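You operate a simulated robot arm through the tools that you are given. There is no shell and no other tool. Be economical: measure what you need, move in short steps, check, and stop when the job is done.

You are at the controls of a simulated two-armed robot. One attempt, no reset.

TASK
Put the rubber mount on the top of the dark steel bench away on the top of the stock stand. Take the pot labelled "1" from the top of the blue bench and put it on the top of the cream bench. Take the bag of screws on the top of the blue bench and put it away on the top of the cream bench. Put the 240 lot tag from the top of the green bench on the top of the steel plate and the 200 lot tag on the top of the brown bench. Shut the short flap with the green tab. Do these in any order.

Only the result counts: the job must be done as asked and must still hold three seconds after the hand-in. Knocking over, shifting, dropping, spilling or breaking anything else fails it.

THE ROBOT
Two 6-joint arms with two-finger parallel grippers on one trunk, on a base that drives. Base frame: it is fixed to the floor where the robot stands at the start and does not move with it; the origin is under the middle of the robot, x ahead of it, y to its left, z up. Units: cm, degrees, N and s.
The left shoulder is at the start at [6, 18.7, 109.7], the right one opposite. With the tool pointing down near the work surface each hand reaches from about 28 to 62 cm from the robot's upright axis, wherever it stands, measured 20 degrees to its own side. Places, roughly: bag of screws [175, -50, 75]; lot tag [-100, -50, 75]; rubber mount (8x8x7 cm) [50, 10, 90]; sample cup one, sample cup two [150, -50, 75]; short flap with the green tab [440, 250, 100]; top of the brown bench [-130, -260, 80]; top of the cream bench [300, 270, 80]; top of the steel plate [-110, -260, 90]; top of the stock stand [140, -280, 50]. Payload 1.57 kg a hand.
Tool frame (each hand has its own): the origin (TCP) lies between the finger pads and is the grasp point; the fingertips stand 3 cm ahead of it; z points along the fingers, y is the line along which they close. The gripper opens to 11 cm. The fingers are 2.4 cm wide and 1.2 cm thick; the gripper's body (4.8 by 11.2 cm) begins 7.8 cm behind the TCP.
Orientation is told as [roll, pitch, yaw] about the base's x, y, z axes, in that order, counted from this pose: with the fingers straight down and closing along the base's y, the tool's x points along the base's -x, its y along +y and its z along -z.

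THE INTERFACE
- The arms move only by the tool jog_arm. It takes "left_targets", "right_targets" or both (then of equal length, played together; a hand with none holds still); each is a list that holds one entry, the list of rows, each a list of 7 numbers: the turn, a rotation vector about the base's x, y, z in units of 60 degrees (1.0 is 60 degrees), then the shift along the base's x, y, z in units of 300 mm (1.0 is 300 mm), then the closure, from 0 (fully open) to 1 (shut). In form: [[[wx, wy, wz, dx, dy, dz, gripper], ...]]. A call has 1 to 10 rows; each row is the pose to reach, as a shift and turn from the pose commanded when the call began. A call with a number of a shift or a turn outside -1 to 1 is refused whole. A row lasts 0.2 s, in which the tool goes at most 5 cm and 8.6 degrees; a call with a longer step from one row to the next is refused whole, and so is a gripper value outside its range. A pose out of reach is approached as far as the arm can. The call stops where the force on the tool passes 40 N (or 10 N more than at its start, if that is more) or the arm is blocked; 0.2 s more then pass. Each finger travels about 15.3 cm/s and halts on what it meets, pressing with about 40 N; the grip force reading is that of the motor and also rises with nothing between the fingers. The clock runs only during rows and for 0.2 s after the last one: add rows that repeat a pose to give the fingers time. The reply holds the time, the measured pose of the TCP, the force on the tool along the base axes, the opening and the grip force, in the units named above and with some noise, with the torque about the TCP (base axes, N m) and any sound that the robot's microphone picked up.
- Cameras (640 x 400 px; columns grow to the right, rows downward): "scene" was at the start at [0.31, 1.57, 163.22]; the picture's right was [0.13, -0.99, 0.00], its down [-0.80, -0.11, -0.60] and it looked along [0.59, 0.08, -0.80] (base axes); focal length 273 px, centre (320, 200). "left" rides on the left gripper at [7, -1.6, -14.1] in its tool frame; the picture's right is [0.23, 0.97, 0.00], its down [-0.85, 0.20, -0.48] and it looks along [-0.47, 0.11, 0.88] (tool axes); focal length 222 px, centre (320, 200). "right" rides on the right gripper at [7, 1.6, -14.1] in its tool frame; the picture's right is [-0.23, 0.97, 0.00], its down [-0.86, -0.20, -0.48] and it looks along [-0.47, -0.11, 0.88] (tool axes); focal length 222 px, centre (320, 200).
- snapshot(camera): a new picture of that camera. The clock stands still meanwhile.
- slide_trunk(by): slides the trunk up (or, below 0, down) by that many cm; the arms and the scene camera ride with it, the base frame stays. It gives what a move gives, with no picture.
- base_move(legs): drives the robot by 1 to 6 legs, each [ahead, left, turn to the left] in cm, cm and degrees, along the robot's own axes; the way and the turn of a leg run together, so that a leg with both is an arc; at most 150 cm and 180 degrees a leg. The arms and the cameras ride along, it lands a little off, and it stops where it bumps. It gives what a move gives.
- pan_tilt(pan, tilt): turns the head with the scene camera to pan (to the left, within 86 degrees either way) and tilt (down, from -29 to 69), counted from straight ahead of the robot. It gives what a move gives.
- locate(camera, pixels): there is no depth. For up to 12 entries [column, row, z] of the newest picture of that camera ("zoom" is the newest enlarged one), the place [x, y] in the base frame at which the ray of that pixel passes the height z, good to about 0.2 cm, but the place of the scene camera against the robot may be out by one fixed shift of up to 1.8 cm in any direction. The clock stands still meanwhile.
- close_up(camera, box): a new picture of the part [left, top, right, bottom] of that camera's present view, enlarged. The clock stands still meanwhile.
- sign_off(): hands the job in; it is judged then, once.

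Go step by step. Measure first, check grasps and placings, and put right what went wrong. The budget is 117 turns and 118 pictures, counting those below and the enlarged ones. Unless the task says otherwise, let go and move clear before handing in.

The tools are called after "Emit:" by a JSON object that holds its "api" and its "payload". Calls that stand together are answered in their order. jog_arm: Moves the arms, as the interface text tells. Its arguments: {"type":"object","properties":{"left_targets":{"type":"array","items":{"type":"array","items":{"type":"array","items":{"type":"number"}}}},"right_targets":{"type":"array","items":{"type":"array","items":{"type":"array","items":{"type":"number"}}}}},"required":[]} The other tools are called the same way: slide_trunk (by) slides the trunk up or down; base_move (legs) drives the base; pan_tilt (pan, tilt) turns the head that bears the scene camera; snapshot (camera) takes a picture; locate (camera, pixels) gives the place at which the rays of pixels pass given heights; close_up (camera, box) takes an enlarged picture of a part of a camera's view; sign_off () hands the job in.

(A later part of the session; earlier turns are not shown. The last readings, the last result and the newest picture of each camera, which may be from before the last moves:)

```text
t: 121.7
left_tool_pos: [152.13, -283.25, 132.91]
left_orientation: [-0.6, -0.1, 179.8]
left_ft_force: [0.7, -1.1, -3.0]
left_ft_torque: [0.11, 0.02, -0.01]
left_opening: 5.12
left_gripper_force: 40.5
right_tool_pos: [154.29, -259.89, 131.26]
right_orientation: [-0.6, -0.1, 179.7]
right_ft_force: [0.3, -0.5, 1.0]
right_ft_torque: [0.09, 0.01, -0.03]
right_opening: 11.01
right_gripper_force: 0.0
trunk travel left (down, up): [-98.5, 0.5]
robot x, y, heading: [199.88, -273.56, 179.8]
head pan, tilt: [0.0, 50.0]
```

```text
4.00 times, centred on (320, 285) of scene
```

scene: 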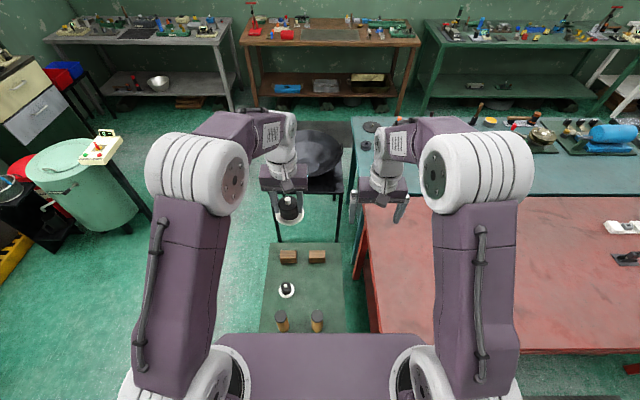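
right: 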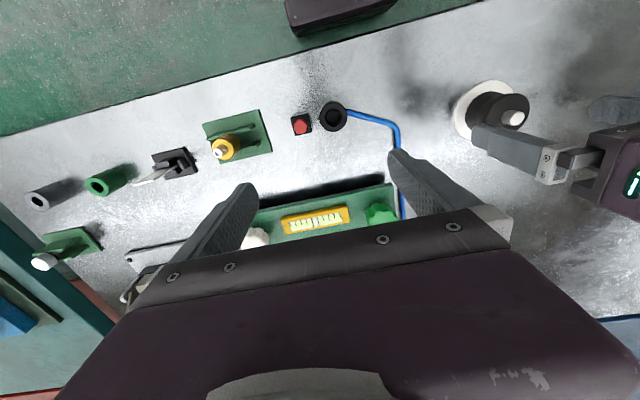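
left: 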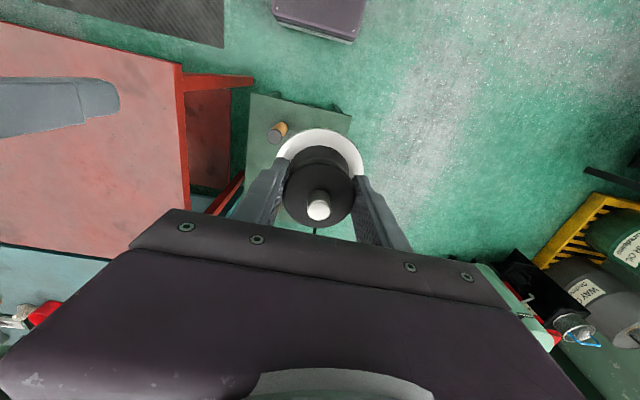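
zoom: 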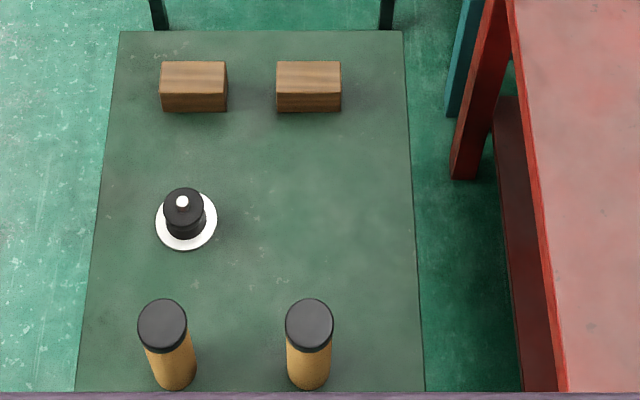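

Moving the left hand over (142,-272), and lifting the right hand 21 cm and 12 cm away.

Emit:
{"api": "jog_arm", "payload": {"left_targets": [[[0, 0, 0, 0, 0, 0, 1], [0, 0, 0, -0.07, 0.0, 0, 1], [0, 0, 0, -0.14, 0.04, 0, 1], [0, 0, 0, -0.25, 0.15, 0, 1], [0, 0, 0, -0.337, 0.27, 0, 1], [0, 0, 0, -0.337, 0.375, 0, 1], [0, 0, 0, -0.337, 0.375, 0, 1]]], "right_targets": [[[0, 0, 0, 0, 0.07, 0.12, 0], [0, 0, 0, 0, 0.14, 0.24, 0], [0, 0, 0, 0, 0.21, 0.36, 0], [0, 0, 0, 0, 0.28, 0.48, 0], [0, 0, 0, 0, 0.35, 0.6, 0], [0, 0, 0, 0, 0.4, 0.7, 0], [0, 0, 0, 0, 0.4, 0.7, 0]]]}}

Emit:
{"api": "slide_trunk", "payload": {"by": -35}}

Emit:
{"api": "snapshot", "payload": {"camera": "scene"}}

Emit:
{"api": "snapshot", "payload": {"camera": "left"}}

```text
t: 123.3
left_tool_pos: [144.54, -272.15, 132.39]
left_orientation: [0.0, 0.1, 179.7]
left_ft_force: [0.3, 1.2, -3.9]
left_ft_torque: [-0.02, -0.05, 0.0]
left_opening: 5.09
left_gripper_force: 40.4
left hand out of reach, approached as far as the arm can: row 5, 6, 7
right_tool_pos: [154.06, -246.62, 152.07]
right_orientation: [0.0, 0.0, 179.7]
right_ft_force: [0.0, -0.1, 0.6]
right_ft_torque: [-0.01, 0.03, -0.03]
right_opening: 10.98
right_gripper_force: 0.1
trunk travel left (down, up): [-98.5, 0.5]
robot x, y, heading: [199.84, -273.59, 179.7]
head pan, tilt: [0.0, 50.0]
```

```text
t: 126.7
left_tool_pos: [144.62, -272.09, 97.36]
left_orientation: [0.0, 0.0, 179.8]
left_ft_force: [-0.2, -0.7, -3.6]
left_ft_torque: [0.05, 0.03, -0.01]
left_opening: 5.11
left_gripper_force: 39.7
right_tool_pos: [154.02, -246.76, 117.06]
right_orientation: [0.0, 0.0, 179.7]
right_ft_force: [1.3, -0.5, -0.1]
right_ft_torque: [-0.03, 0.0, 0.01]
right_opening: 10.98
right_gripper_force: 0.0
trunk travel left (down, up): [-63.5, 35.5]
robot x, y, heading: [199.75, -273.58, 179.6]
head pan, tilt: [0.0, 50.0]
```

```text
86 pictures are left
```

scene: 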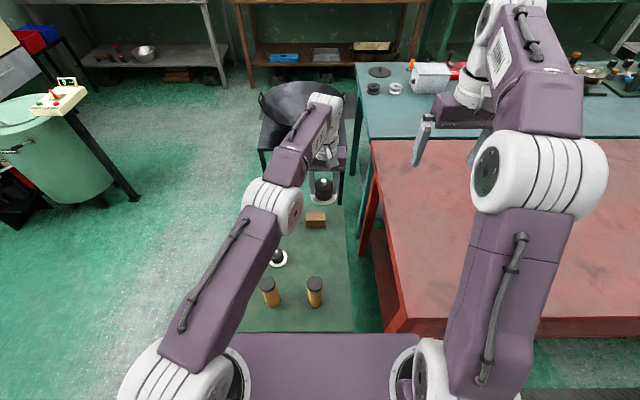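

```text
85 pictures are left
```

left: 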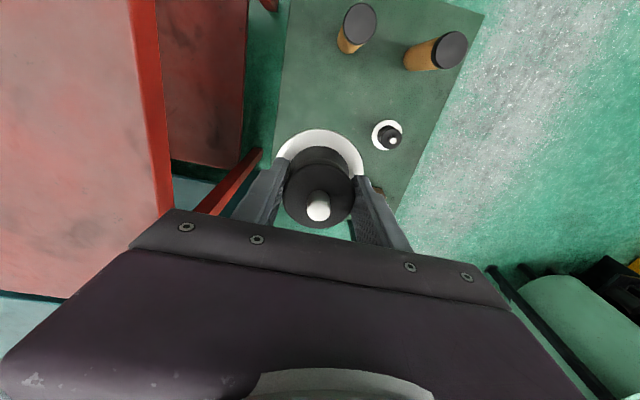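

The left arm is at its reach limit here and would stretch over the posts. I'll approach instead from the stand's open -y side, where only the low mount is beneath the arm.

Emit:
{"api": "base_move", "payload": {"legs": [[-45, 0, 0], [0, 78, 0], [0, 0, -89.7]]}}

Emit:
{"api": "pan_tilt", "payload": {"pan": 30, "tilt": 45}}

Emit:
{"api": "snapshot", "payload": {"camera": "scene"}}

```text
t: 136.9
left_tool_pos: [245.26, -295.17, 97.39]
left_orientation: [0.0, 0.1, 90.9]
left_ft_force: [0.6, 0.0, -3.7]
left_ft_torque: [-0.03, -0.01, 0.04]
left_opening: 5.09
left_gripper_force: 40.1
right_tool_pos: [270.98, -304.05, 117.13]
right_orientation: [0.0, -0.1, 91.0]
right_ft_force: [0.7, 0.4, 0.6]
right_ft_torque: [-0.03, -0.02, 0.01]
right_opening: 11.01
right_gripper_force: 0.1
trunk travel left (down, up): [-63.5, 35.5]
robot x, y, heading: [245.07, -350.56, 91.0]
head pan, tilt: [0.0, 50.0]
```

```text
t: 137.9
left_tool_pos: [245.28, -295.25, 97.34]
left_orientation: [-0.1, 0.1, 90.9]
left_ft_force: [-0.3, 0.2, -3.7]
left_ft_torque: [0.0, 0.0, 0.03]
left_opening: 5.1
left_gripper_force: 40.4
right_tool_pos: [270.92, -304.04, 117.17]
right_orientation: [0.0, 0.1, 91.0]
right_ft_force: [0.1, 0.3, 1.3]
right_ft_torque: [0.04, 0.0, -0.03]
right_opening: 11.01
right_gripper_force: 0.1
trunk travel left (down, up): [-63.5, 35.5]
robot x, y, heading: [245.05, -350.1, 91.0]
head pan, tilt: [30.0, 45.0]
```

```text
84 pictures are left
```

scene: 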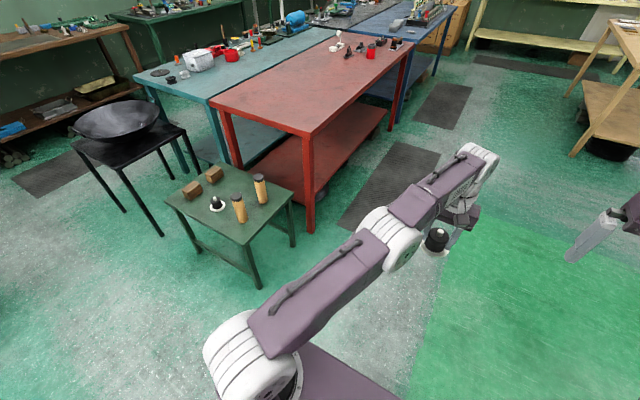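

The stand is open from this side. I'll strafe left to x≈152, then pull the left hand to a comfortable pose.

Emit:
{"api": "base_move", "payload": {"legs": [[0, 0, -1], [0, 93, 0]]}}

Emit:
{"api": "jog_arm", "payload": {"left_targets": [[[0, 0, 0, -0.03, -0.12, 0, 1], [0, 0, 0, -0.13, -0.2, 0, 1], [0, 0, 0, -0.23, -0.24, 0, 1], [0, 0, 0, -0.33, -0.24, 0, 1], [0, 0, 0, -0.33, -0.24, 0, 1]]]}}

Emit:
{"api": "pan_tilt", "payload": {"pan": 0, "tilt": 50}}

Emit:
{"api": "snapshot", "payload": {"camera": "scene"}}

Emit:
{"api": "snapshot", "payload": {"camera": "left"}}

```text
t: 143.1
left_tool_pos: [153.03, -295.4, 97.39]
left_orientation: [0.0, 0.1, 90.1]
left_ft_force: [-0.2, -0.1, -4.0]
left_ft_torque: [-0.03, 0.0, 0.01]
left_opening: 5.1
left_gripper_force: 39.9
right_tool_pos: [178.5, -304.59, 117.14]
right_orientation: [0.0, 0.0, 90.3]
right_ft_force: [0.4, 0.4, 0.3]
right_ft_torque: [-0.02, -0.02, -0.01]
right_opening: 11.0
right_gripper_force: 0.0
trunk travel left (down, up): [-63.5, 35.5]
robot x, y, heading: [152.01, -350.48, 90.3]
head pan, tilt: [30.0, 45.0]
```

```text
t: 144.3
left_tool_pos: [143.13, -302.54, 97.31]
left_orientation: [0.0, 0.1, 90.2]
left_ft_force: [-0.7, 0.0, -3.8]
left_ft_torque: [0.02, 0.0, 0.04]
left_opening: 5.13
left_gripper_force: 40.2
right_tool_pos: [178.53, -304.56, 117.06]
right_orientation: [0.0, 0.0, 90.3]
right_ft_force: [-0.5, 0.4, -0.2]
right_ft_torque: [-0.02, -0.01, 0.03]
right_opening: 11.03
right_gripper_force: 0.1
trunk travel left (down, up): [-63.5, 35.5]
robot x, y, heading: [151.88, -350.37, 90.2]
head pan, tilt: [30.0, 45.0]
```

```text
t: 145.2
left_tool_pos: [143.02, -302.55, 97.37]
left_orientation: [0.1, 0.0, 90.2]
left_ft_force: [0.7, -0.5, -2.9]
left_ft_torque: [-0.07, -0.01, 0.0]
left_opening: 5.1
left_gripper_force: 39.9
right_tool_pos: [178.55, -304.68, 117.11]
right_orientation: [0.0, 0.0, 90.3]
right_ft_force: [-0.1, -0.1, 0.4]
right_ft_torque: [0.03, 0.01, -0.01]
right_opening: 10.98
right_gripper_force: 0.0
trunk travel left (down, up): [-63.5, 35.5]
robot x, y, heading: [152.03, -350.51, 90.4]
head pan, tilt: [0.0, 50.0]
```

```text
83 pictures are left
```

scene: 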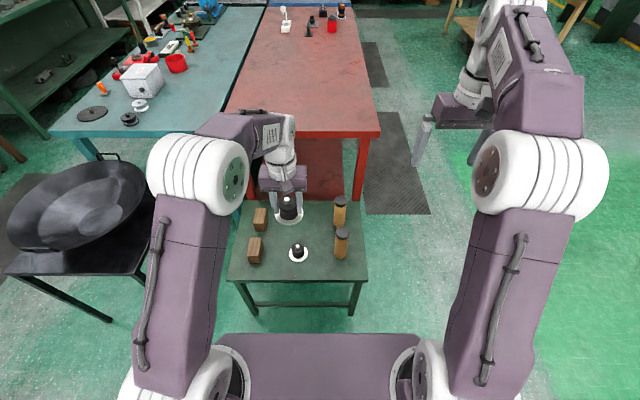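

```text
82 pictures are left
```

left: 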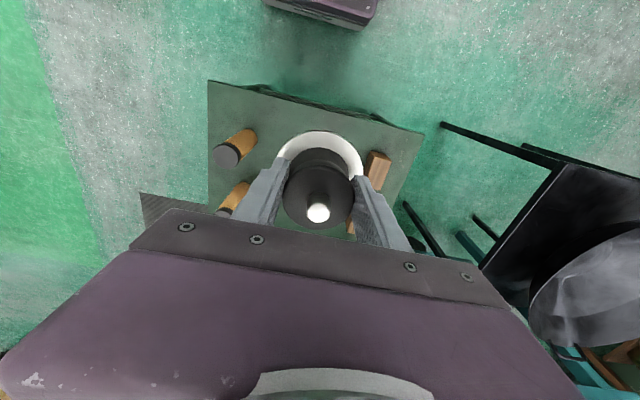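

Measuring stand items from here.

Emit:
{"api": "locate", "payload": {"camera": "scene", "pixels": [[298, 282, 50], [298, 257, 50], [254, 264, 50], [260, 232, 50], [340, 258, 50], [341, 228, 50], [298, 232, 50], [343, 230, 66], [298, 246, 57]]}}

Emit:
{"api": "locate", "payload": {"camera": "left", "pixels": [[230, 164, 50], [229, 153, 67], [250, 140, 50], [371, 190, 50], [379, 152, 56], [302, 108, 50], [321, 211, 99.5]]}}

```text
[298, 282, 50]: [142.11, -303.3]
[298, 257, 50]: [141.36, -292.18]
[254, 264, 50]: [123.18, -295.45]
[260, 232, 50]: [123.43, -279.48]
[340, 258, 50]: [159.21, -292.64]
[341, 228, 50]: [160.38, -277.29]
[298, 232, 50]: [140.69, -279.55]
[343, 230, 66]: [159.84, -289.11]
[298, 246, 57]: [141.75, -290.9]
```

```text
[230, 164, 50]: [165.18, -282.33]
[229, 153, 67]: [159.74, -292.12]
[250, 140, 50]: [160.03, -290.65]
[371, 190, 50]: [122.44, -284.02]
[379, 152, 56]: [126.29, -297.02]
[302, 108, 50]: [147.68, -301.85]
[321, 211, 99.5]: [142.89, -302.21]
```

Target is (142.5,-274). I'll drive forward 21 cm, extend the hand 8 cm, then lower the trunk 22 cm.

Emit:
{"api": "base_move", "payload": {"legs": [[21, 0, 0]]}}

Emit:
{"api": "jog_arm", "payload": {"left_targets": [[[0, 0, 0, -0.02, 0.13, -0.05, 1], [0, 0, 0, -0.02, 0.25, -0.1, 1], [0, 0, 0, -0.02, 0.25, -0.1, 1]]]}}

Emit:
{"api": "slide_trunk", "payload": {"by": -20}}

Emit:
{"api": "snapshot", "payload": {"camera": "scene"}}

Emit:
{"api": "snapshot", "payload": {"camera": "left"}}

```text
t: 146.9
left_tool_pos: [143.16, -281.61, 97.38]
left_orientation: [0.0, 0.2, 90.2]
left_ft_force: [0.3, -0.6, -4.4]
left_ft_torque: [-0.05, 0.01, -0.02]
left_opening: 5.13
left_gripper_force: 39.8
right_tool_pos: [178.47, -283.72, 117.22]
right_orientation: [0.1, 0.0, 90.1]
right_ft_force: [-1.0, 0.1, 0.1]
right_ft_torque: [-0.03, 0.03, -0.03]
right_opening: 11.01
right_gripper_force: 0.0
trunk travel left (down, up): [-63.5, 35.5]
robot x, y, heading: [152.33, -329.32, 90.1]
head pan, tilt: [0.0, 50.0]
```

```text
t: 147.7
left_tool_pos: [142.48, -274.28, 94.42]
left_orientation: [0.1, 0.1, 90.1]
left_ft_force: [-1.1, 0.7, -3.2]
left_ft_torque: [0.02, -0.01, -0.01]
left_opening: 5.1
left_gripper_force: 40.0
right_tool_pos: [178.44, -283.76, 117.11]
right_orientation: [0.1, -0.1, 90.2]
right_ft_force: [0.2, -0.5, 0.5]
right_ft_torque: [0.01, 0.01, 0.01]
right_opening: 11.0
right_gripper_force: 0.1
trunk travel left (down, up): [-63.5, 35.5]
robot x, y, heading: [152.13, -329.47, 90.2]
head pan, tilt: [0.0, 50.0]
```

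```text
t: 149.9
left_tool_pos: [142.42, -274.13, 74.45]
left_orientation: [0.0, 0.1, 90.2]
left_ft_force: [-0.2, -0.2, -3.7]
left_ft_torque: [-0.04, 0.01, 0.0]
left_opening: 5.08
left_gripper_force: 40.0
right_tool_pos: [178.52, -283.7, 97.17]
right_orientation: [0.0, -0.1, 90.2]
right_ft_force: [-0.2, 0.2, -0.3]
right_ft_torque: [0.0, -0.01, 0.01]
right_opening: 10.98
right_gripper_force: 0.0
trunk travel left (down, up): [-43.5, 55.5]
robot x, y, heading: [151.84, -329.57, 90.1]
head pan, tilt: [0.0, 50.0]
```

```text
81 pictures are left
```

scene: 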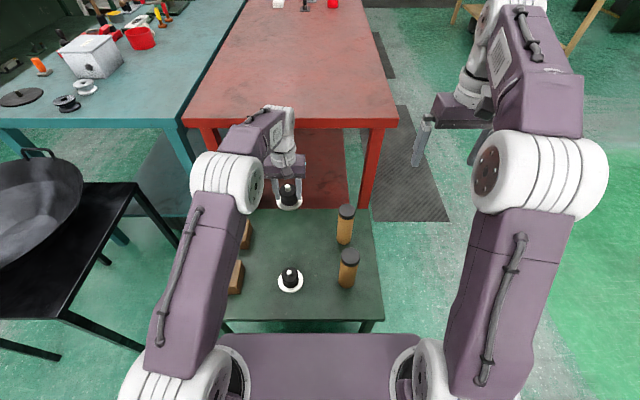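

```text
80 pictures are left
```

left: 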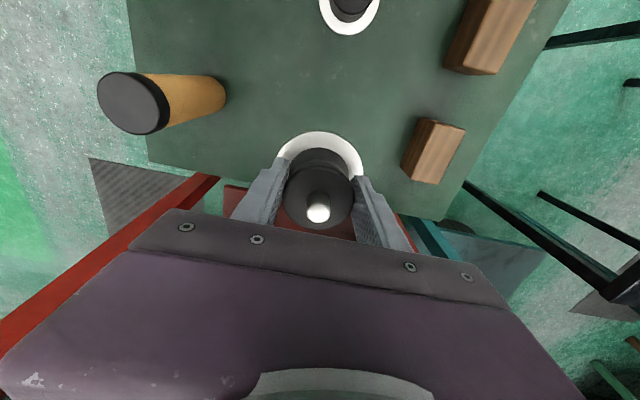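

Positions look good. I'll lower the hand to about z 56.5, then check.

Emit:
{"api": "jog_arm", "payload": {"left_targets": [[[0, 0, 0, 0, 0, -0.15, 1], [0, 0, 0, 0, 0, -0.3, 1], [0, 0, 0, 0, 0, -0.45, 1], [0, 0, 0, 0, 0, -0.57, 1], [0, 0, 0, 0, 0, -0.59, 1], [0, 0, 0, 0, 0, -0.59, 1]]]}}

Emit:
{"api": "jog_arm", "payload": {"left_targets": [[[0, 0, 0, 0, 0, -0.02, 1], [0, 0, 0, 0, 0, -0.03, 1], [0, 0, 0, 0, 0, -0.04, 1], [0, 0, 0, 0, 0, -0.045, 1], [0, 0, 0, 0, 0, -0.05, 1]]]}}

Emit:
{"api": "snapshot", "payload": {"camera": "left"}}

```text
t: 151.3
left_tool_pos: [142.38, -274.11, 56.71]
left_orientation: [-0.1, 0.1, 90.1]
left_ft_force: [0.5, 0.8, -2.8]
left_ft_torque: [-0.04, 0.04, 0.01]
left_opening: 5.11
left_gripper_force: 39.9
right_tool_pos: [178.6, -283.81, 97.13]
right_orientation: [0.0, 0.0, 90.1]
right_ft_force: [-0.4, 0.6, 1.0]
right_ft_torque: [0.0, 0.04, -0.03]
right_opening: 10.98
right_gripper_force: 0.0
trunk travel left (down, up): [-43.5, 55.5]
robot x, y, heading: [151.86, -329.56, 90.2]
head pan, tilt: [0.0, 50.0]
```

```text
t: 152.5
left_tool_pos: [142.57, -274.18, 55.24]
left_orientation: [0.0, 0.2, 90.2]
left_ft_force: [-0.7, -0.1, -3.7]
left_ft_torque: [0.03, 0.04, 0.01]
left_opening: 5.1
left_gripper_force: 40.5
right_tool_pos: [178.63, -283.68, 97.14]
right_orientation: [0.0, 0.0, 90.2]
right_ft_force: [-0.3, -0.5, 0.2]
right_ft_torque: [-0.01, 0.0, 0.0]
right_opening: 11.01
right_gripper_force: 0.0
trunk travel left (down, up): [-43.5, 55.5]
robot x, y, heading: [152.05, -329.5, 90.1]
head pan, tilt: [0.0, 50.0]
```

```text
79 pictures are left
```

left: 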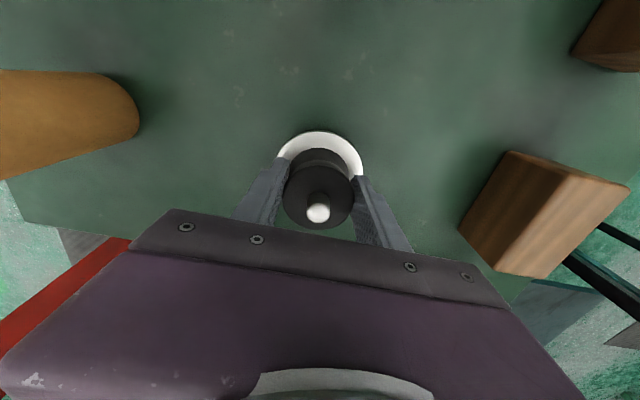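

Still no contact. I'll continue in 2 mm steps.

Emit:
{"api": "jog_arm", "payload": {"left_targets": [[[0, 0, 0, 0, 0, -0.007, 1], [0, 0, 0, 0, 0, -0.014, 1], [0, 0, 0, 0, 0, -0.02, 1], [0, 0, 0, 0, 0, -0.02, 1]]]}}

Emit:
{"api": "jog_arm", "payload": {"left_targets": [[[0, 0, 0, 0, 0, -0.005, 1], [0, 0, 0, 0, 0, -0.01, 1], [0, 0, 0, 0, 0, -0.01, 1]]]}}

```text
t: 153.5
left_tool_pos: [142.59, -274.14, 54.8]
left_orientation: [0.0, -0.1, 90.1]
left_ft_force: [-0.3, -0.6, 2.5]
left_ft_torque: [0.06, 0.13, -0.02]
left_opening: 5.13
left_gripper_force: 40.2
right_tool_pos: [178.55, -283.87, 97.21]
right_orientation: [0.1, 0.0, 90.0]
right_ft_force: [-0.9, 0.4, 0.0]
right_ft_torque: [0.04, 0.0, -0.03]
right_opening: 10.99
right_gripper_force: 0.1
trunk travel left (down, up): [-43.5, 55.5]
robot x, y, heading: [152.3, -329.71, 90.1]
head pan, tilt: [0.0, 50.0]
```

```text
t: 154.3
left_tool_pos: [142.6, -274.17, 54.81]
left_orientation: [0.1, -0.3, 90.0]
left_ft_force: [0.1, 1.1, 24.4]
left_ft_torque: [0.1, 1.05, -0.03]
left_opening: 5.1
left_gripper_force: 40.4
right_tool_pos: [178.64, -283.88, 97.26]
right_orientation: [0.0, -0.2, 90.0]
right_ft_force: [-0.2, 0.8, -0.2]
right_ft_torque: [0.02, -0.01, 0.01]
right_opening: 11.03
right_gripper_force: 0.1
trunk travel left (down, up): [-43.5, 55.5]
robot x, y, heading: [152.31, -329.37, 90.4]
head pan, tilt: [0.0, 50.0]
```

Contact at z≈54.8. I'll relieve slightly, open, and retreat upward.

Emit:
{"api": "jog_arm", "payload": {"left_targets": [[[0, 0, 0, 0, 0, 0.008, 1], [0, 0, 0, 0, 0, 0.008, 0.7], [0, 0, 0, 0, 0, 0.008, 0], [0, 0, 0, 0, 0, 0.008, 0], [0, 0, 0, 0, 0, 0.01, 0], [0, 0, 0, 0, 0, 0.15, 0], [0, 0, 0, 0, 0, 0.3, 0], [0, 0, 0, 0, 0, 0.45, 0], [0, 0, 0, 0, 0, 0.6, 0]]]}}

Emit:
{"api": "snapshot", "payload": {"camera": "left"}}

```text
t: 156.3
left_tool_pos: [142.7, -274.05, 72.48]
left_orientation: [0.0, 0.1, 90.1]
left_ft_force: [-0.5, 0.0, 0.2]
left_ft_torque: [0.0, 0.0, -0.03]
left_opening: 11.0
left_gripper_force: 0.1
right_tool_pos: [178.59, -283.87, 97.26]
right_orientation: [0.0, -0.2, 90.1]
right_ft_force: [-0.4, -0.3, 0.6]
right_ft_torque: [-0.02, 0.02, 0.0]
right_opening: 11.01
right_gripper_force: 0.1
trunk travel left (down, up): [-43.5, 55.5]
robot x, y, heading: [152.17, -329.82, 90.1]
head pan, tilt: [0.0, 50.0]
```

```text
78 pictures are left
```

left: 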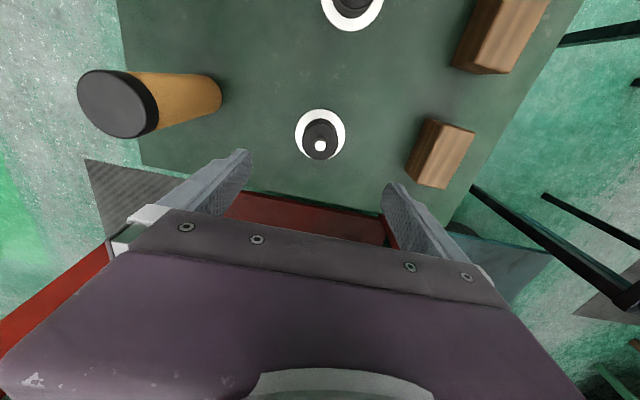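

The mount stands upright on the stand (319,140). I'll raise the trunk and drive back to the blue bench's far side.

Emit:
{"api": "slide_trunk", "payload": {"by": 35}}

Emit:
{"api": "base_move", "payload": {"legs": [[-28, 0, 0], [0, -98, 0], [150, 0, 0], [150, 0, 0], [0, 0, 90]]}}

Emit:
{"api": "snapshot", "payload": {"camera": "scene"}}

```text
t: 159.7
left_tool_pos: [142.67, -273.93, 107.45]
left_orientation: [0.1, 0.0, 90.2]
left_ft_force: [-0.1, -0.3, 0.3]
left_ft_torque: [0.0, 0.01, -0.01]
left_opening: 11.02
left_gripper_force: 0.0
right_tool_pos: [178.55, -283.78, 132.02]
right_orientation: [0.0, 0.1, 90.1]
right_ft_force: [0.2, 0.0, -0.3]
right_ft_torque: [-0.01, 0.0, -0.01]
right_opening: 10.99
right_gripper_force: 0.1
trunk travel left (down, up): [-78.5, 20.5]
robot x, y, heading: [152.08, -329.25, 89.9]
head pan, tilt: [0.0, 50.0]
```

```text
t: 184.3
left_tool_pos: [194.23, -62.39, 107.53]
left_orientation: [0.0, 0.0, 179.4]
left_ft_force: [-0.1, -0.6, 0.4]
left_ft_torque: [0.02, -0.02, 0.01]
left_opening: 11.0
left_gripper_force: 0.0
right_tool_pos: [204.29, -26.32, 132.12]
right_orientation: [0.0, 0.0, 179.4]
right_ft_force: [0.5, 0.4, -0.1]
right_ft_torque: [-0.01, 0.0, -0.01]
right_opening: 10.99
right_gripper_force: 0.0
trunk travel left (down, up): [-78.5, 20.5]
robot x, y, heading: [250.21, -53.49, 179.5]
head pan, tilt: [0.0, 50.0]
```

```text
77 pictures are left
```

scene: 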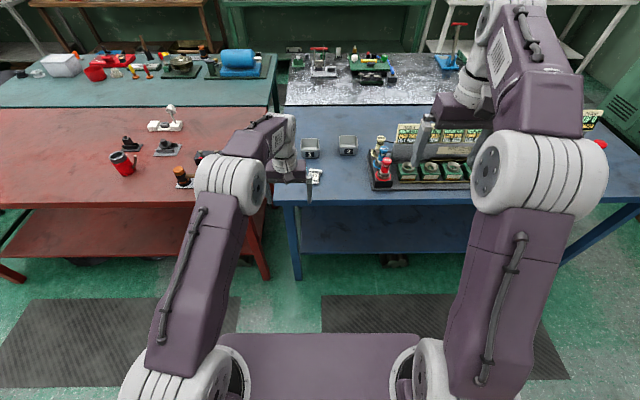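

Cups at (309,148) and (348,146), bag at (314,176). I'll enlarge them.

Emit:
{"api": "close_up", "payload": {"camera": "scene", "box": [270, 110, 400, 210]}}

Emit:
{"api": "locate", "payload": {"camera": "scene", "pixels": [[310, 158, 75], [348, 155, 75], [314, 180, 75], [275, 204, 75], [420, 190, 75], [302, 279, 0], [270, 278, 0], [383, 145, 95], [311, 139, 81], [348, 136, 81]]}}

Emit:
{"api": "snapshot", "payload": {"camera": "left"}}

Emit:
{"api": "snapshot", "payload": {"camera": "right"}}

```text
4.00 times, centred on (335, 160) of scene
```

zoom: 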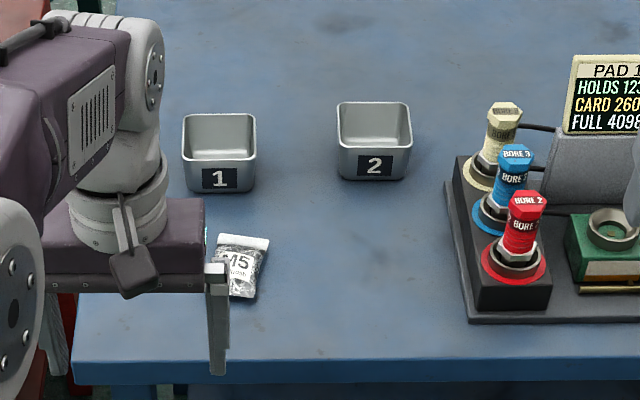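

```text
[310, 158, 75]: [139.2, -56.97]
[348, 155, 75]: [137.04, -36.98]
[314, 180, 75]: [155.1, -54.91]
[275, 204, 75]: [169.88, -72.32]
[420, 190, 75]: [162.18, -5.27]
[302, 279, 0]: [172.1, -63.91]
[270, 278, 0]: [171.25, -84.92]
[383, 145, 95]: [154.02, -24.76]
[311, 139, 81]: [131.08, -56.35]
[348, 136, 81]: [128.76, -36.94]
```

```text
75 pictures are left
```

left: 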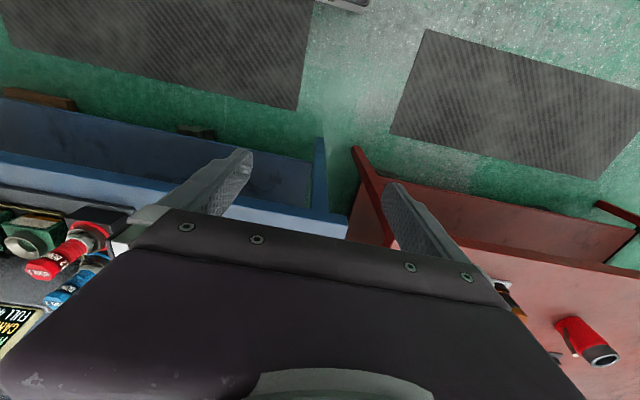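

```text
74 pictures are left
```

right: 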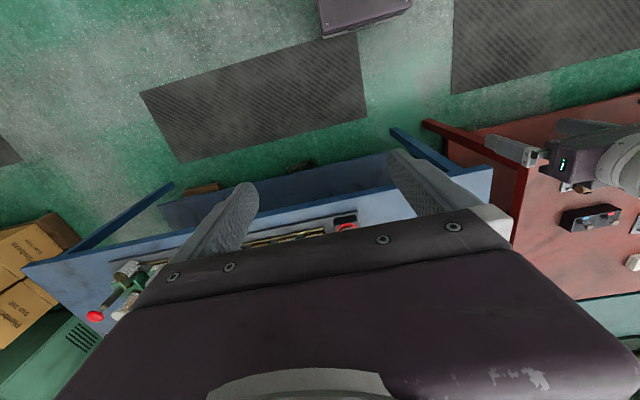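

Pot "1" is the left one, at about (137,-57). The M5 bag is at (155,-55). I'll drive close with the right side lined up on the bag.

Emit:
{"api": "base_move", "payload": {"legs": [[0, 14, 0.5], [54, 0, 0]]}}

Emit:
{"api": "snapshot", "payload": {"camera": "scene"}}

Emit:
{"api": "snapshot", "payload": {"camera": "right"}}

Emit:
{"api": "snapshot", "payload": {"camera": "left"}}

```text
t: 188.4
left_tool_pos: [140.52, -77.26, 107.44]
left_orientation: [0.1, 0.1, -179.8]
left_ft_force: [-1.1, 1.1, -0.1]
left_ft_torque: [-0.01, 0.0, 0.01]
left_opening: 11.03
left_gripper_force: 0.0
right_tool_pos: [150.11, -41.24, 132.05]
right_orientation: [0.0, 0.0, -179.7]
right_ft_force: [0.6, 0.5, -0.5]
right_ft_torque: [0.0, -0.04, 0.01]
right_opening: 11.0
right_gripper_force: 0.1
trunk travel left (down, up): [-78.5, 20.5]
robot x, y, heading: [196.17, -67.62, -179.6]
head pan, tilt: [0.0, 50.0]
```

```text
73 pictures are left
```

scene: 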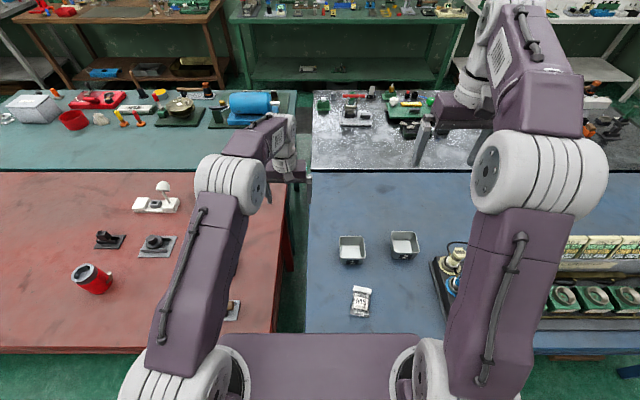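

```text
72 pictures are left
```

right: 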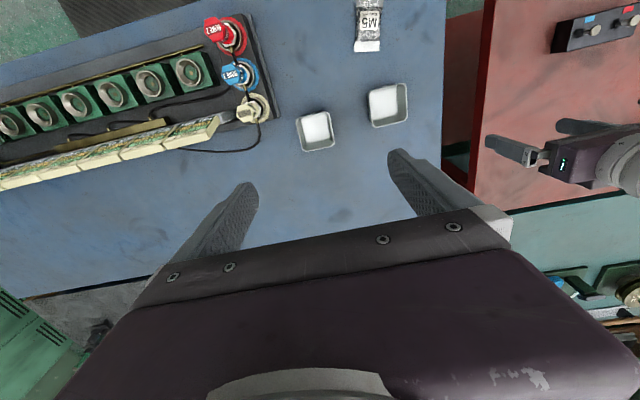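

```text
71 pictures are left
```

left: 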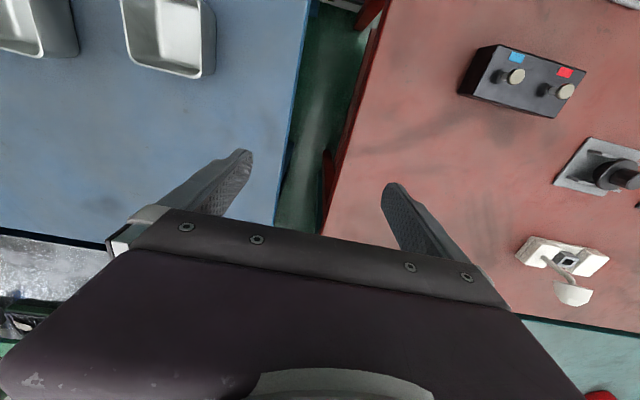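

Locating the bag and pots in the right camera.

Emit:
{"api": "locate", "payload": {"camera": "right", "pixels": [[369, 20, 76], [357, 50, 75.5], [380, 45, 75.5], [388, 104, 81], [367, 91, 81], [405, 83, 81], [371, 127, 81], [407, 122, 81], [315, 132, 81], [384, 4, 76]]}}

Emit:
{"api": "locate", "payload": {"camera": "scene", "pixels": [[361, 300, 76], [352, 289, 75.5], [371, 289, 75.5], [350, 317, 75.5], [371, 317, 75.5], [340, 237, 81], [365, 237, 81], [352, 264, 75]]}}

Emit:
{"api": "close_up", "payload": {"camera": "scene", "box": [320, 220, 440, 330]}}

```text
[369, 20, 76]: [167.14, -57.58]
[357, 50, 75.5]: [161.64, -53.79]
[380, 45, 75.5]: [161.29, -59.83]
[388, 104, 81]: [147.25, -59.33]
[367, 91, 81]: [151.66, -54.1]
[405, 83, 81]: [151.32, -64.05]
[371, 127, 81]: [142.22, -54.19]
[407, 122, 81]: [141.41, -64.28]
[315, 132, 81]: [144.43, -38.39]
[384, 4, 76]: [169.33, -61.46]
```

```text
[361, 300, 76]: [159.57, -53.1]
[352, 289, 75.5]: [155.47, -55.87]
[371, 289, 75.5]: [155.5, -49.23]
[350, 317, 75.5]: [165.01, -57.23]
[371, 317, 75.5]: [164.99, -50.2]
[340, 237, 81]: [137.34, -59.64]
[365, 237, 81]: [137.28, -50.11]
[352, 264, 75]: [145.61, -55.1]
```

```text
3.64 times, centred on (380, 275) of scene
```

zoom: 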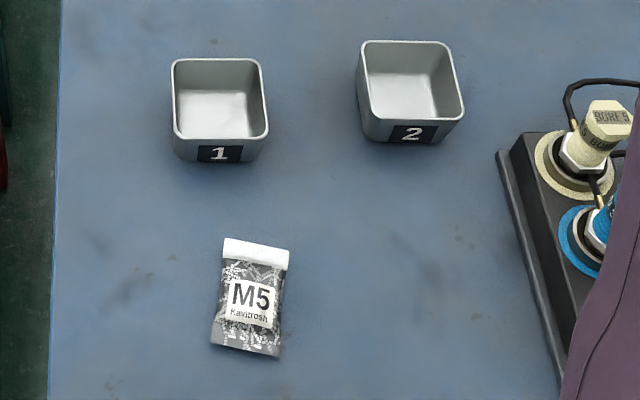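

The two cameras disagree at z 75 but agree at about z 88, so the blue bench top is near z 87. I'll re-locate at the right heights.

Emit:
{"api": "locate", "payload": {"camera": "scene", "pixels": [[360.7, 301.6, 88.5], [362.3, 289.2, 88.5], [358.6, 314.7, 88.5], [352.4, 246.9, 93], [339, 238, 93], [365.5, 237.5, 93], [354, 264, 87]]}}

Emit:
{"api": "locate", "payload": {"camera": "right", "pixels": [[369, 20, 88.5], [368, 46, 88.5], [388, 104, 93], [367, 91, 93], [405, 83, 93], [371, 127, 93], [407, 122, 93]]}}

Emit:
{"api": "jog_arm", "payload": {"right_targets": [[[0, 0, 0, 0.07, -0.1, -0.1, 0], [0, 0, 0, 0.14, -0.2, -0.2, 0], [0, 0, 0, 0.22, -0.3, -0.3, 0], [0, 0, 0, 0.3, -0.37, -0.4, 0], [0, 0, 0, 0.36, -0.43, -0.5, 0], [0, 0, 0, 0.36, -0.43, -0.65, 0], [0, 0, 0, 0.36, -0.43, -0.8, 0], [0, 0, 0, 0.36, -0.43, -0.95, 0]]]}}

Emit:
{"api": "snapshot", "payload": {"camera": "right"}}

```text
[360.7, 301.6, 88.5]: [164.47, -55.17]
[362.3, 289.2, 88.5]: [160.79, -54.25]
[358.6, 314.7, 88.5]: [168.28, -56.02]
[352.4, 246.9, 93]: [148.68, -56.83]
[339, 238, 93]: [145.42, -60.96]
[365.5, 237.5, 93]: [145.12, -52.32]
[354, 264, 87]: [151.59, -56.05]
```

```text
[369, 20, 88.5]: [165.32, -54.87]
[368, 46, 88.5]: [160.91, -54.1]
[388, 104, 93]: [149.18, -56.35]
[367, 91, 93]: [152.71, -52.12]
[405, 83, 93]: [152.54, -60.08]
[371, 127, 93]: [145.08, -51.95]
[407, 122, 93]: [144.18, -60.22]
```

```text
t: 190.2
left_tool_pos: [140.45, -77.14, 107.45]
left_orientation: [0.0, 0.1, -179.8]
left_ft_force: [-0.2, 0.1, -0.3]
left_ft_torque: [-0.02, 0.0, -0.03]
left_opening: 10.98
left_gripper_force: 0.0
right_tool_pos: [160.95, -53.89, 103.46]
right_orientation: [0.0, 0.0, -179.9]
right_ft_force: [0.7, -0.3, 0.0]
right_ft_torque: [-0.01, -0.02, -0.03]
right_opening: 11.01
right_gripper_force: 0.1
trunk travel left (down, up): [-78.5, 20.5]
robot x, y, heading: [196.28, -67.58, -179.9]
head pan, tilt: [0.0, 50.0]
```

```text
69 pictures are left
```

right: 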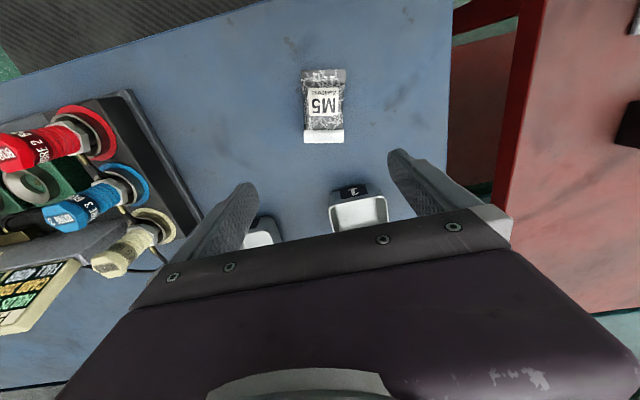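

Now both agree: the pot centre is about (148.8,-56.5) and the bag about (164.5,-55). I'll check the bag in this nearer view.

Emit:
{"api": "locate", "payload": {"camera": "right", "pixels": [[323, 105, 88.5], [323, 137, 88], [323, 75, 88], [302, 100, 88], [345, 105, 88], [359, 212, 93], [323, 105, 87]]}}

Emit:
{"api": "close_up", "payload": {"camera": "right", "box": [260, 40, 420, 140]}}

```text
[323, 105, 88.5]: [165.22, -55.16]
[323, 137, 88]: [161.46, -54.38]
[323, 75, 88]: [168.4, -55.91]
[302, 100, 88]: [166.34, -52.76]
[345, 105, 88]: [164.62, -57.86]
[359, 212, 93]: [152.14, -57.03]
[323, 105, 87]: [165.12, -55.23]
```

```text
4.00 times, centred on (340, 90) of right
```

zoom: 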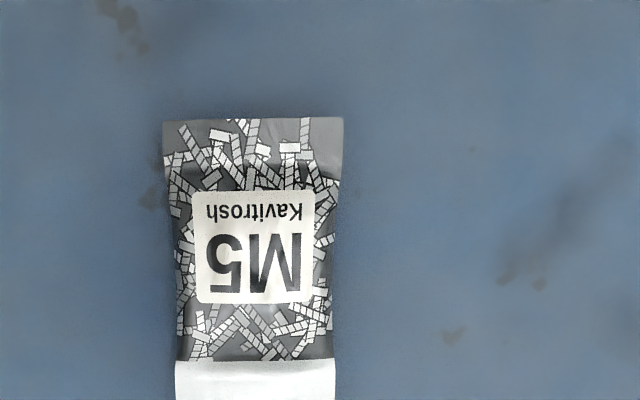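

The bag is centred at (165,-55.2), turned about -12°. I'll move over it, yaw, and descend to z 91.5.

Emit:
{"api": "jog_arm", "payload": {"right_targets": [[[0, 0, -0.1, 0.07, -0.02, 0, 0], [0, 0, -0.2, 0.133, -0.04, 0, 0], [0, 0, -0.2, 0.133, -0.04, -0.15, 0], [0, 0, -0.2, 0.133, -0.04, -0.28, 0], [0, 0, -0.2, 0.133, -0.04, -0.38, 0], [0, 0, -0.2, 0.133, -0.04, -0.4, 0], [0, 0, -0.2, 0.133, -0.04, -0.4, 0]]]}}

Emit:
{"api": "snapshot", "payload": {"camera": "right"}}

```text
t: 191.8
left_tool_pos: [140.51, -77.26, 107.57]
left_orientation: [-0.1, 0.0, -179.8]
left_ft_force: [-0.1, -0.5, -1.3]
left_ft_torque: [0.04, -0.03, 0.02]
left_opening: 11.0
left_gripper_force: 0.1
right_tool_pos: [165.21, -55.26, 91.73]
right_orientation: [0.0, 0.0, 168.2]
right_ft_force: [-0.4, -0.3, -0.4]
right_ft_torque: [0.0, -0.01, -0.02]
right_opening: 11.02
right_gripper_force: 0.1
trunk travel left (down, up): [-78.5, 20.5]
robot x, y, heading: [196.18, -67.93, -179.9]
head pan, tilt: [0.0, 50.0]
```

```text
67 pictures are left
```

right: 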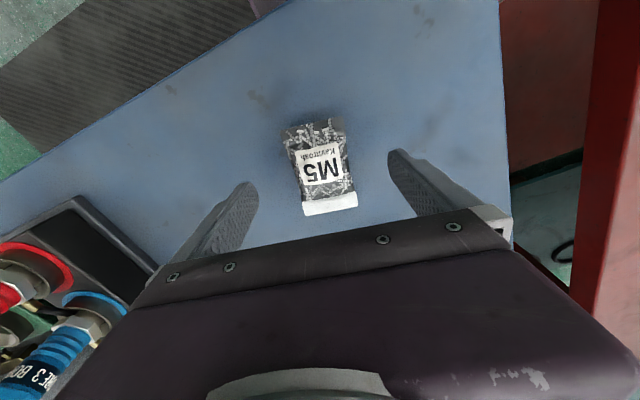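

Emit:
{"api": "locate", "payload": {"camera": "right", "pixels": [[320, 168, 88.5], [330, 205, 88], [315, 125, 88], [287, 150, 88], [352, 165, 88], [320, 168, 87]]}}

```text
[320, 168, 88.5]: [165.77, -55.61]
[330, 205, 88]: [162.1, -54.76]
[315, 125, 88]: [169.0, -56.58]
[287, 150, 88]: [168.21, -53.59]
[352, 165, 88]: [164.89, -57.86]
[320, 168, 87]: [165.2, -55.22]
```

Aligned well. I'll descend in small steps toward the bench.

Emit:
{"api": "jog_arm", "payload": {"right_targets": [[[0, 0, 0, 0.005, -0.01, -0.015, 0], [0, 0, 0, 0.005, -0.01, -0.03, 0], [0, 0, 0, 0.005, -0.01, -0.04, 0], [0, 0, 0, 0.005, -0.01, -0.04, 0]]]}}

Emit:
{"api": "jog_arm", "payload": {"right_targets": [[[0, 0, 0, 0, 0, -0.008, 0], [0, 0, 0, 0, 0, -0.016, 0], [0, 0, 0, 0, 0, -0.016, 0]]]}}

```text
t: 192.8
left_tool_pos: [140.58, -77.2, 107.42]
left_orientation: [0.0, 0.1, -179.8]
left_ft_force: [-0.5, -0.2, -0.8]
left_ft_torque: [0.0, 0.03, 0.0]
left_opening: 11.01
left_gripper_force: 0.2
right_tool_pos: [165.18, -55.79, 90.53]
right_orientation: [0.0, -0.1, 168.3]
right_ft_force: [0.1, -0.5, 0.3]
right_ft_torque: [0.0, -0.01, 0.04]
right_opening: 11.04
right_gripper_force: 0.0
trunk travel left (down, up): [-78.5, 20.5]
robot x, y, heading: [195.88, -67.53, -179.9]
head pan, tilt: [0.0, 50.0]
```

```text
t: 193.6
left_tool_pos: [140.58, -77.2, 107.48]
left_orientation: [-0.1, 0.0, -179.8]
left_ft_force: [0.3, 1.1, -0.3]
left_ft_torque: [0.04, 0.01, 0.0]
left_opening: 10.99
left_gripper_force: 0.0
right_tool_pos: [165.21, -55.7, 89.98]
right_orientation: [0.0, 0.0, 168.3]
right_ft_force: [-0.3, 0.5, -0.4]
right_ft_torque: [-0.02, -0.02, 0.01]
right_opening: 11.01
right_gripper_force: 0.0
trunk travel left (down, up): [-78.5, 20.5]
robot x, y, heading: [196.22, -67.66, -179.7]
head pan, tilt: [0.0, 50.0]
```

No contact with tips at z 87.0. I'll continue lower in small steps.

Emit:
{"api": "jog_arm", "payload": {"right_targets": [[[0, 0, 0, 0, 0, -0.008, 0], [0, 0, 0, 0, 0, -0.016, 0], [0, 0, 0, 0, 0, -0.016, 0]]]}}

Emit:
{"api": "jog_arm", "payload": {"right_targets": [[[0, 0, 0, 0, 0, -0.008, 0], [0, 0, 0, 0, 0, -0.016, 0], [0, 0, 0, 0, 0, -0.016, 0]]]}}

Emit:
{"api": "jog_arm", "payload": {"right_targets": [[[0, 0, 0, 0, 0, -0.008, 0], [0, 0, 0, 0, 0, -0.016, 0], [0, 0, 0, 0, 0, -0.016, 0]]]}}

```text
t: 194.4
left_tool_pos: [140.54, -77.22, 107.42]
left_orientation: [0.0, 0.0, -179.8]
left_ft_force: [1.4, -0.8, -0.3]
left_ft_torque: [0.0, 0.02, 0.0]
left_opening: 10.99
left_gripper_force: 0.1
right_tool_pos: [165.2, -55.66, 89.59]
right_orientation: [-0.1, 0.0, 168.3]
right_ft_force: [-0.3, -0.2, 0.1]
right_ft_torque: [0.0, -0.02, 0.0]
right_opening: 11.0
right_gripper_force: 0.1
trunk travel left (down, up): [-78.5, 20.5]
robot x, y, heading: [196.01, -67.84, -179.8]
head pan, tilt: [0.0, 50.0]
```

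```text
t: 195.2
left_tool_pos: [140.45, -77.27, 107.45]
left_orientation: [0.1, 0.1, -179.7]
left_ft_force: [-0.5, -0.3, -0.7]
left_ft_torque: [0.01, 0.03, 0.01]
left_opening: 10.99
left_gripper_force: 0.1
right_tool_pos: [165.03, -55.52, 88.95]
right_orientation: [0.1, -0.1, 168.3]
right_ft_force: [0.0, -0.5, 0.1]
right_ft_torque: [-0.02, 0.0, 0.01]
right_opening: 11.0
right_gripper_force: 0.1
trunk travel left (down, up): [-78.5, 20.5]
robot x, y, heading: [196.12, -67.53, -179.6]
head pan, tilt: [0.0, 50.0]
```

```text
t: 196.0
left_tool_pos: [140.53, -77.24, 107.47]
left_orientation: [0.0, 0.0, -179.8]
left_ft_force: [0.2, 0.4, 0.2]
left_ft_torque: [-0.01, 0.02, -0.01]
left_opening: 11.0
left_gripper_force: 0.0
right_tool_pos: [165.01, -55.64, 88.59]
right_orientation: [0.0, -0.1, 168.3]
right_ft_force: [-1.2, -0.5, 0.1]
right_ft_torque: [0.0, 0.0, 0.03]
right_opening: 11.02
right_gripper_force: 0.2
trunk travel left (down, up): [-78.5, 20.5]
robot x, y, heading: [196.11, -67.68, -179.7]
head pan, tilt: [0.0, 50.0]
```

Tips at z 85.5, likely just above the bench. I'll lower 3 mm more and close on the bag.

Emit:
{"api": "jog_arm", "payload": {"right_targets": [[[0, 0, 0, 0, 0, -0.009, 0], [0, 0, 0, 0, 0, -0.009, 0.4], [0, 0, 0, 0, 0, -0.009, 0.8], [0, 0, 0, 0, 0, -0.009, 1], [0, 0, 0, 0, 0, -0.009, 1], [0, 0, 0, 0, 0, -0.009, 1]]]}}

Emit:
{"api": "close_up", "payload": {"camera": "right", "box": [200, 80, 440, 230]}}

```text
t: 197.4
left_tool_pos: [140.58, -77.21, 107.52]
left_orientation: [0.1, 0.0, -179.9]
left_ft_force: [0.2, 0.2, 0.0]
left_ft_torque: [0.01, -0.01, 0.0]
left_opening: 11.01
left_gripper_force: 0.0
right_tool_pos: [165.16, -55.65, 88.32]
right_orientation: [0.0, -0.1, 168.3]
right_ft_force: [-0.5, -0.4, 0.6]
right_ft_torque: [0.01, -0.05, 0.02]
right_opening: 5.31
right_gripper_force: 39.7
trunk travel left (down, up): [-78.5, 20.5]
robot x, y, heading: [196.44, -67.82, -179.7]
head pan, tilt: [0.0, 50.0]
```

```text
2.67 times, centred on (320, 155) of right
```

zoom: 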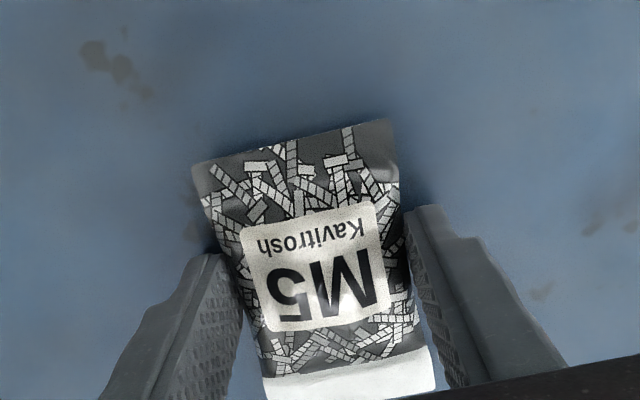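

Gripped at 5.3 cm. I'll lift it and check.

Emit:
{"api": "jog_arm", "payload": {"right_targets": [[[0, 0, 0, 0, 0, 0.08, 1], [0, 0, 0, 0, 0, 0.2, 1], [0, 0, 0, 0, 0, 0.35, 1], [0, 0, 0, 0, 0, 0.5, 1], [0, 0, 0, 0, 0, 0.65, 1], [0, 0, 0, 0, 0, 0.8, 1], [0, 0, 0, 0, 0, 0.8, 1]]]}}

Emit:
{"api": "snapshot", "payload": {"camera": "right"}}

```text
t: 199.0
left_tool_pos: [140.44, -77.14, 107.4]
left_orientation: [0.1, 0.1, -179.7]
left_ft_force: [0.8, -0.8, -0.1]
left_ft_torque: [-0.02, -0.05, -0.02]
left_opening: 11.0
left_gripper_force: 0.0
right_tool_pos: [165.21, -55.63, 112.24]
right_orientation: [0.0, 0.0, 168.3]
right_ft_force: [0.5, -0.6, -1.8]
right_ft_torque: [-0.01, 0.01, -0.02]
right_opening: 5.31
right_gripper_force: 39.8
trunk travel left (down, up): [-78.5, 20.5]
robot x, y, heading: [196.41, -67.46, -180.1]
head pan, tilt: [0.0, 50.0]
```

```text
65 pictures are left
```

right: 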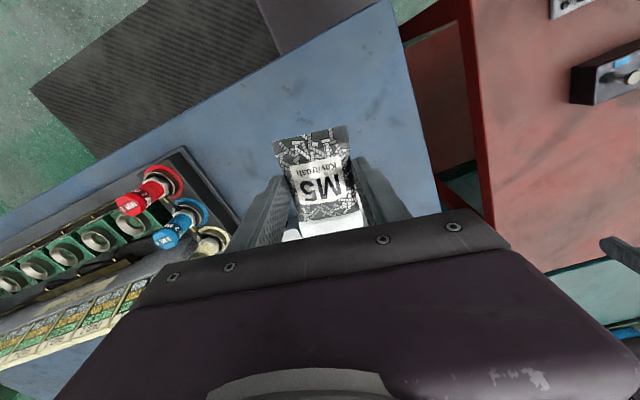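

The bag is held. I'll strafe 15 cm right so the left hand lines up with pot 1, and look with the left camera.

Emit:
{"api": "base_move", "payload": {"legs": [[0, -15, 0]]}}

Emit:
{"api": "snapshot", "payload": {"camera": "left"}}

Emit:
{"api": "close_up", "payload": {"camera": "scene", "box": [260, 210, 420, 330]}}

```text
t: 200.3
left_tool_pos: [140.46, -62.36, 107.38]
left_orientation: [-0.1, -0.1, -179.8]
left_ft_force: [0.1, -0.3, 0.1]
left_ft_torque: [0.02, -0.03, 0.01]
left_opening: 10.97
left_gripper_force: 0.1
right_tool_pos: [165.15, -40.75, 112.31]
right_orientation: [0.0, -0.1, 168.2]
right_ft_force: [0.5, -0.4, -1.1]
right_ft_torque: [0.03, -0.02, 0.0]
right_opening: 5.3
right_gripper_force: 40.0
trunk travel left (down, up): [-78.5, 20.5]
robot x, y, heading: [196.07, -52.71, -179.6]
head pan, tilt: [0.0, 50.0]
```

```text
64 pictures are left
```

left: 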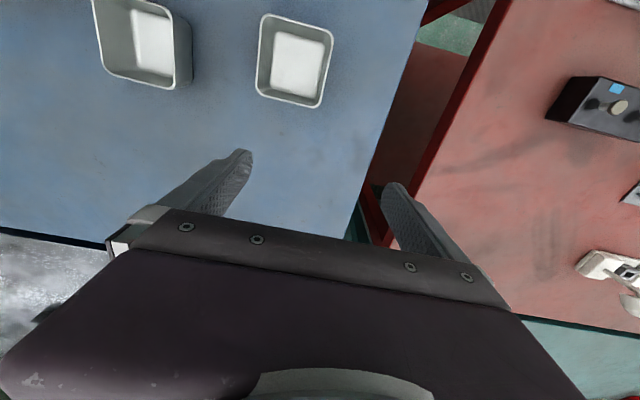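

```text
3.33 times, centred on (340, 270) of scene
```

zoom: 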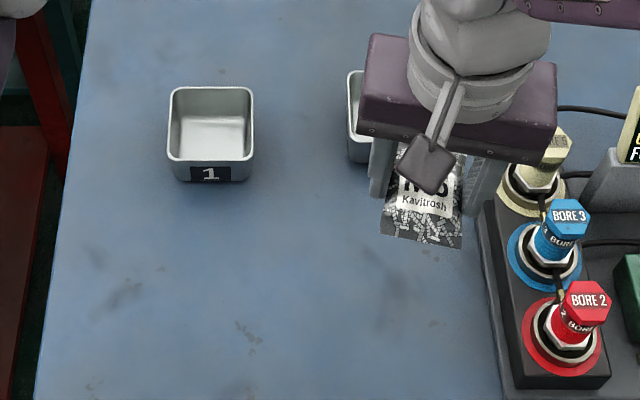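

Emit:
{"api": "locate", "payload": {"camera": "left", "pixels": [[295, 60, 92], [264, 14, 92], [333, 35, 92], [257, 94, 92], [320, 107, 92], [297, 62, 85.5]]}}

Emit:
{"api": "locate", "payload": {"camera": "zoom", "pixels": [[211, 125, 92], [170, 88, 92], [252, 88, 92], [170, 160, 92], [254, 160, 92], [212, 182, 85.5]]}}

```text
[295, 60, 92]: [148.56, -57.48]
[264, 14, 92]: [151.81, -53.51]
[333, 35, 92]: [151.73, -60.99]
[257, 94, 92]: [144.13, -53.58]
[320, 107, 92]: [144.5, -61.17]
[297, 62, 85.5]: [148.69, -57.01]
```

```text
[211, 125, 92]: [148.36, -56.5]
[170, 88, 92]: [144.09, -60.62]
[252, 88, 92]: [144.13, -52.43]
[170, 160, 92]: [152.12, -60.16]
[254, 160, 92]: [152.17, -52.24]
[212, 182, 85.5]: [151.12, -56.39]
```

Pot 1 centre is (148.1,-57.2), 7.7 cm square. I'll move over and descend to just above the rim for a check.

Emit:
{"api": "jog_arm", "payload": {"left_targets": [[[0, 0, 0, 0.09, 0.06, 0, 0], [0, 0, 0, 0.18, 0.12, 0, 0], [0, 0, 0, 0.255, 0.17, 0, 0], [0, 0, 0, 0.255, 0.17, -0.13, 0], [0, 0, 0, 0.255, 0.17, -0.28, 0], [0, 0, 0, 0.255, 0.17, -0.38, 0], [0, 0, 0, 0.255, 0.17, -0.38, 0]]]}}

Emit:
{"api": "snapshot", "payload": {"camera": "left"}}

```text
t: 201.9
left_tool_pos: [147.87, -57.25, 96.06]
left_orientation: [0.1, 0.1, -179.7]
left_ft_force: [0.2, 0.9, 0.7]
left_ft_torque: [0.01, -0.03, -0.01]
left_opening: 11.01
left_gripper_force: 0.0
right_tool_pos: [165.12, -40.58, 112.15]
right_orientation: [0.0, 0.0, 168.2]
right_ft_force: [0.3, 0.7, -1.3]
right_ft_torque: [0.05, 0.02, 0.01]
right_opening: 5.32
right_gripper_force: 40.1
trunk travel left (down, up): [-78.5, 20.5]
robot x, y, heading: [196.13, -52.66, -179.5]
head pan, tilt: [0.0, 50.0]
```

```text
62 pictures are left
```

left: 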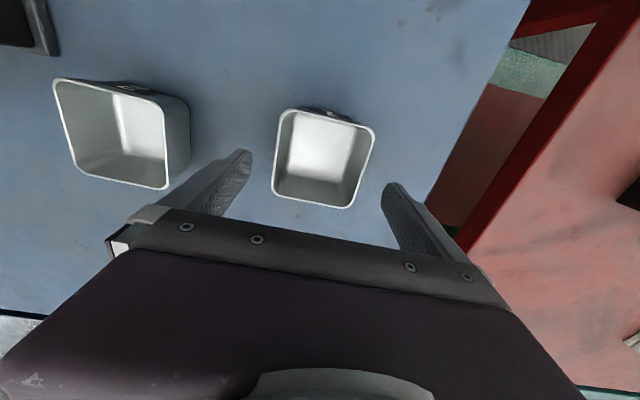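

Emit:
{"api": "locate", "payload": {"camera": "left", "pixels": [[284, 109, 92], [374, 128, 92], [273, 188, 92], [345, 208, 92], [284, 109, 91], [374, 128, 91], [273, 188, 91], [345, 208, 91]]}}

```text
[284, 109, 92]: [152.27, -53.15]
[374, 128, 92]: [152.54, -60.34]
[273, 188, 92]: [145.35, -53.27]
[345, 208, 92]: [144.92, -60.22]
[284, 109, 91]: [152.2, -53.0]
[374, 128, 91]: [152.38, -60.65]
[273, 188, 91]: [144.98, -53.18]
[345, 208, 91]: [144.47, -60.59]
```

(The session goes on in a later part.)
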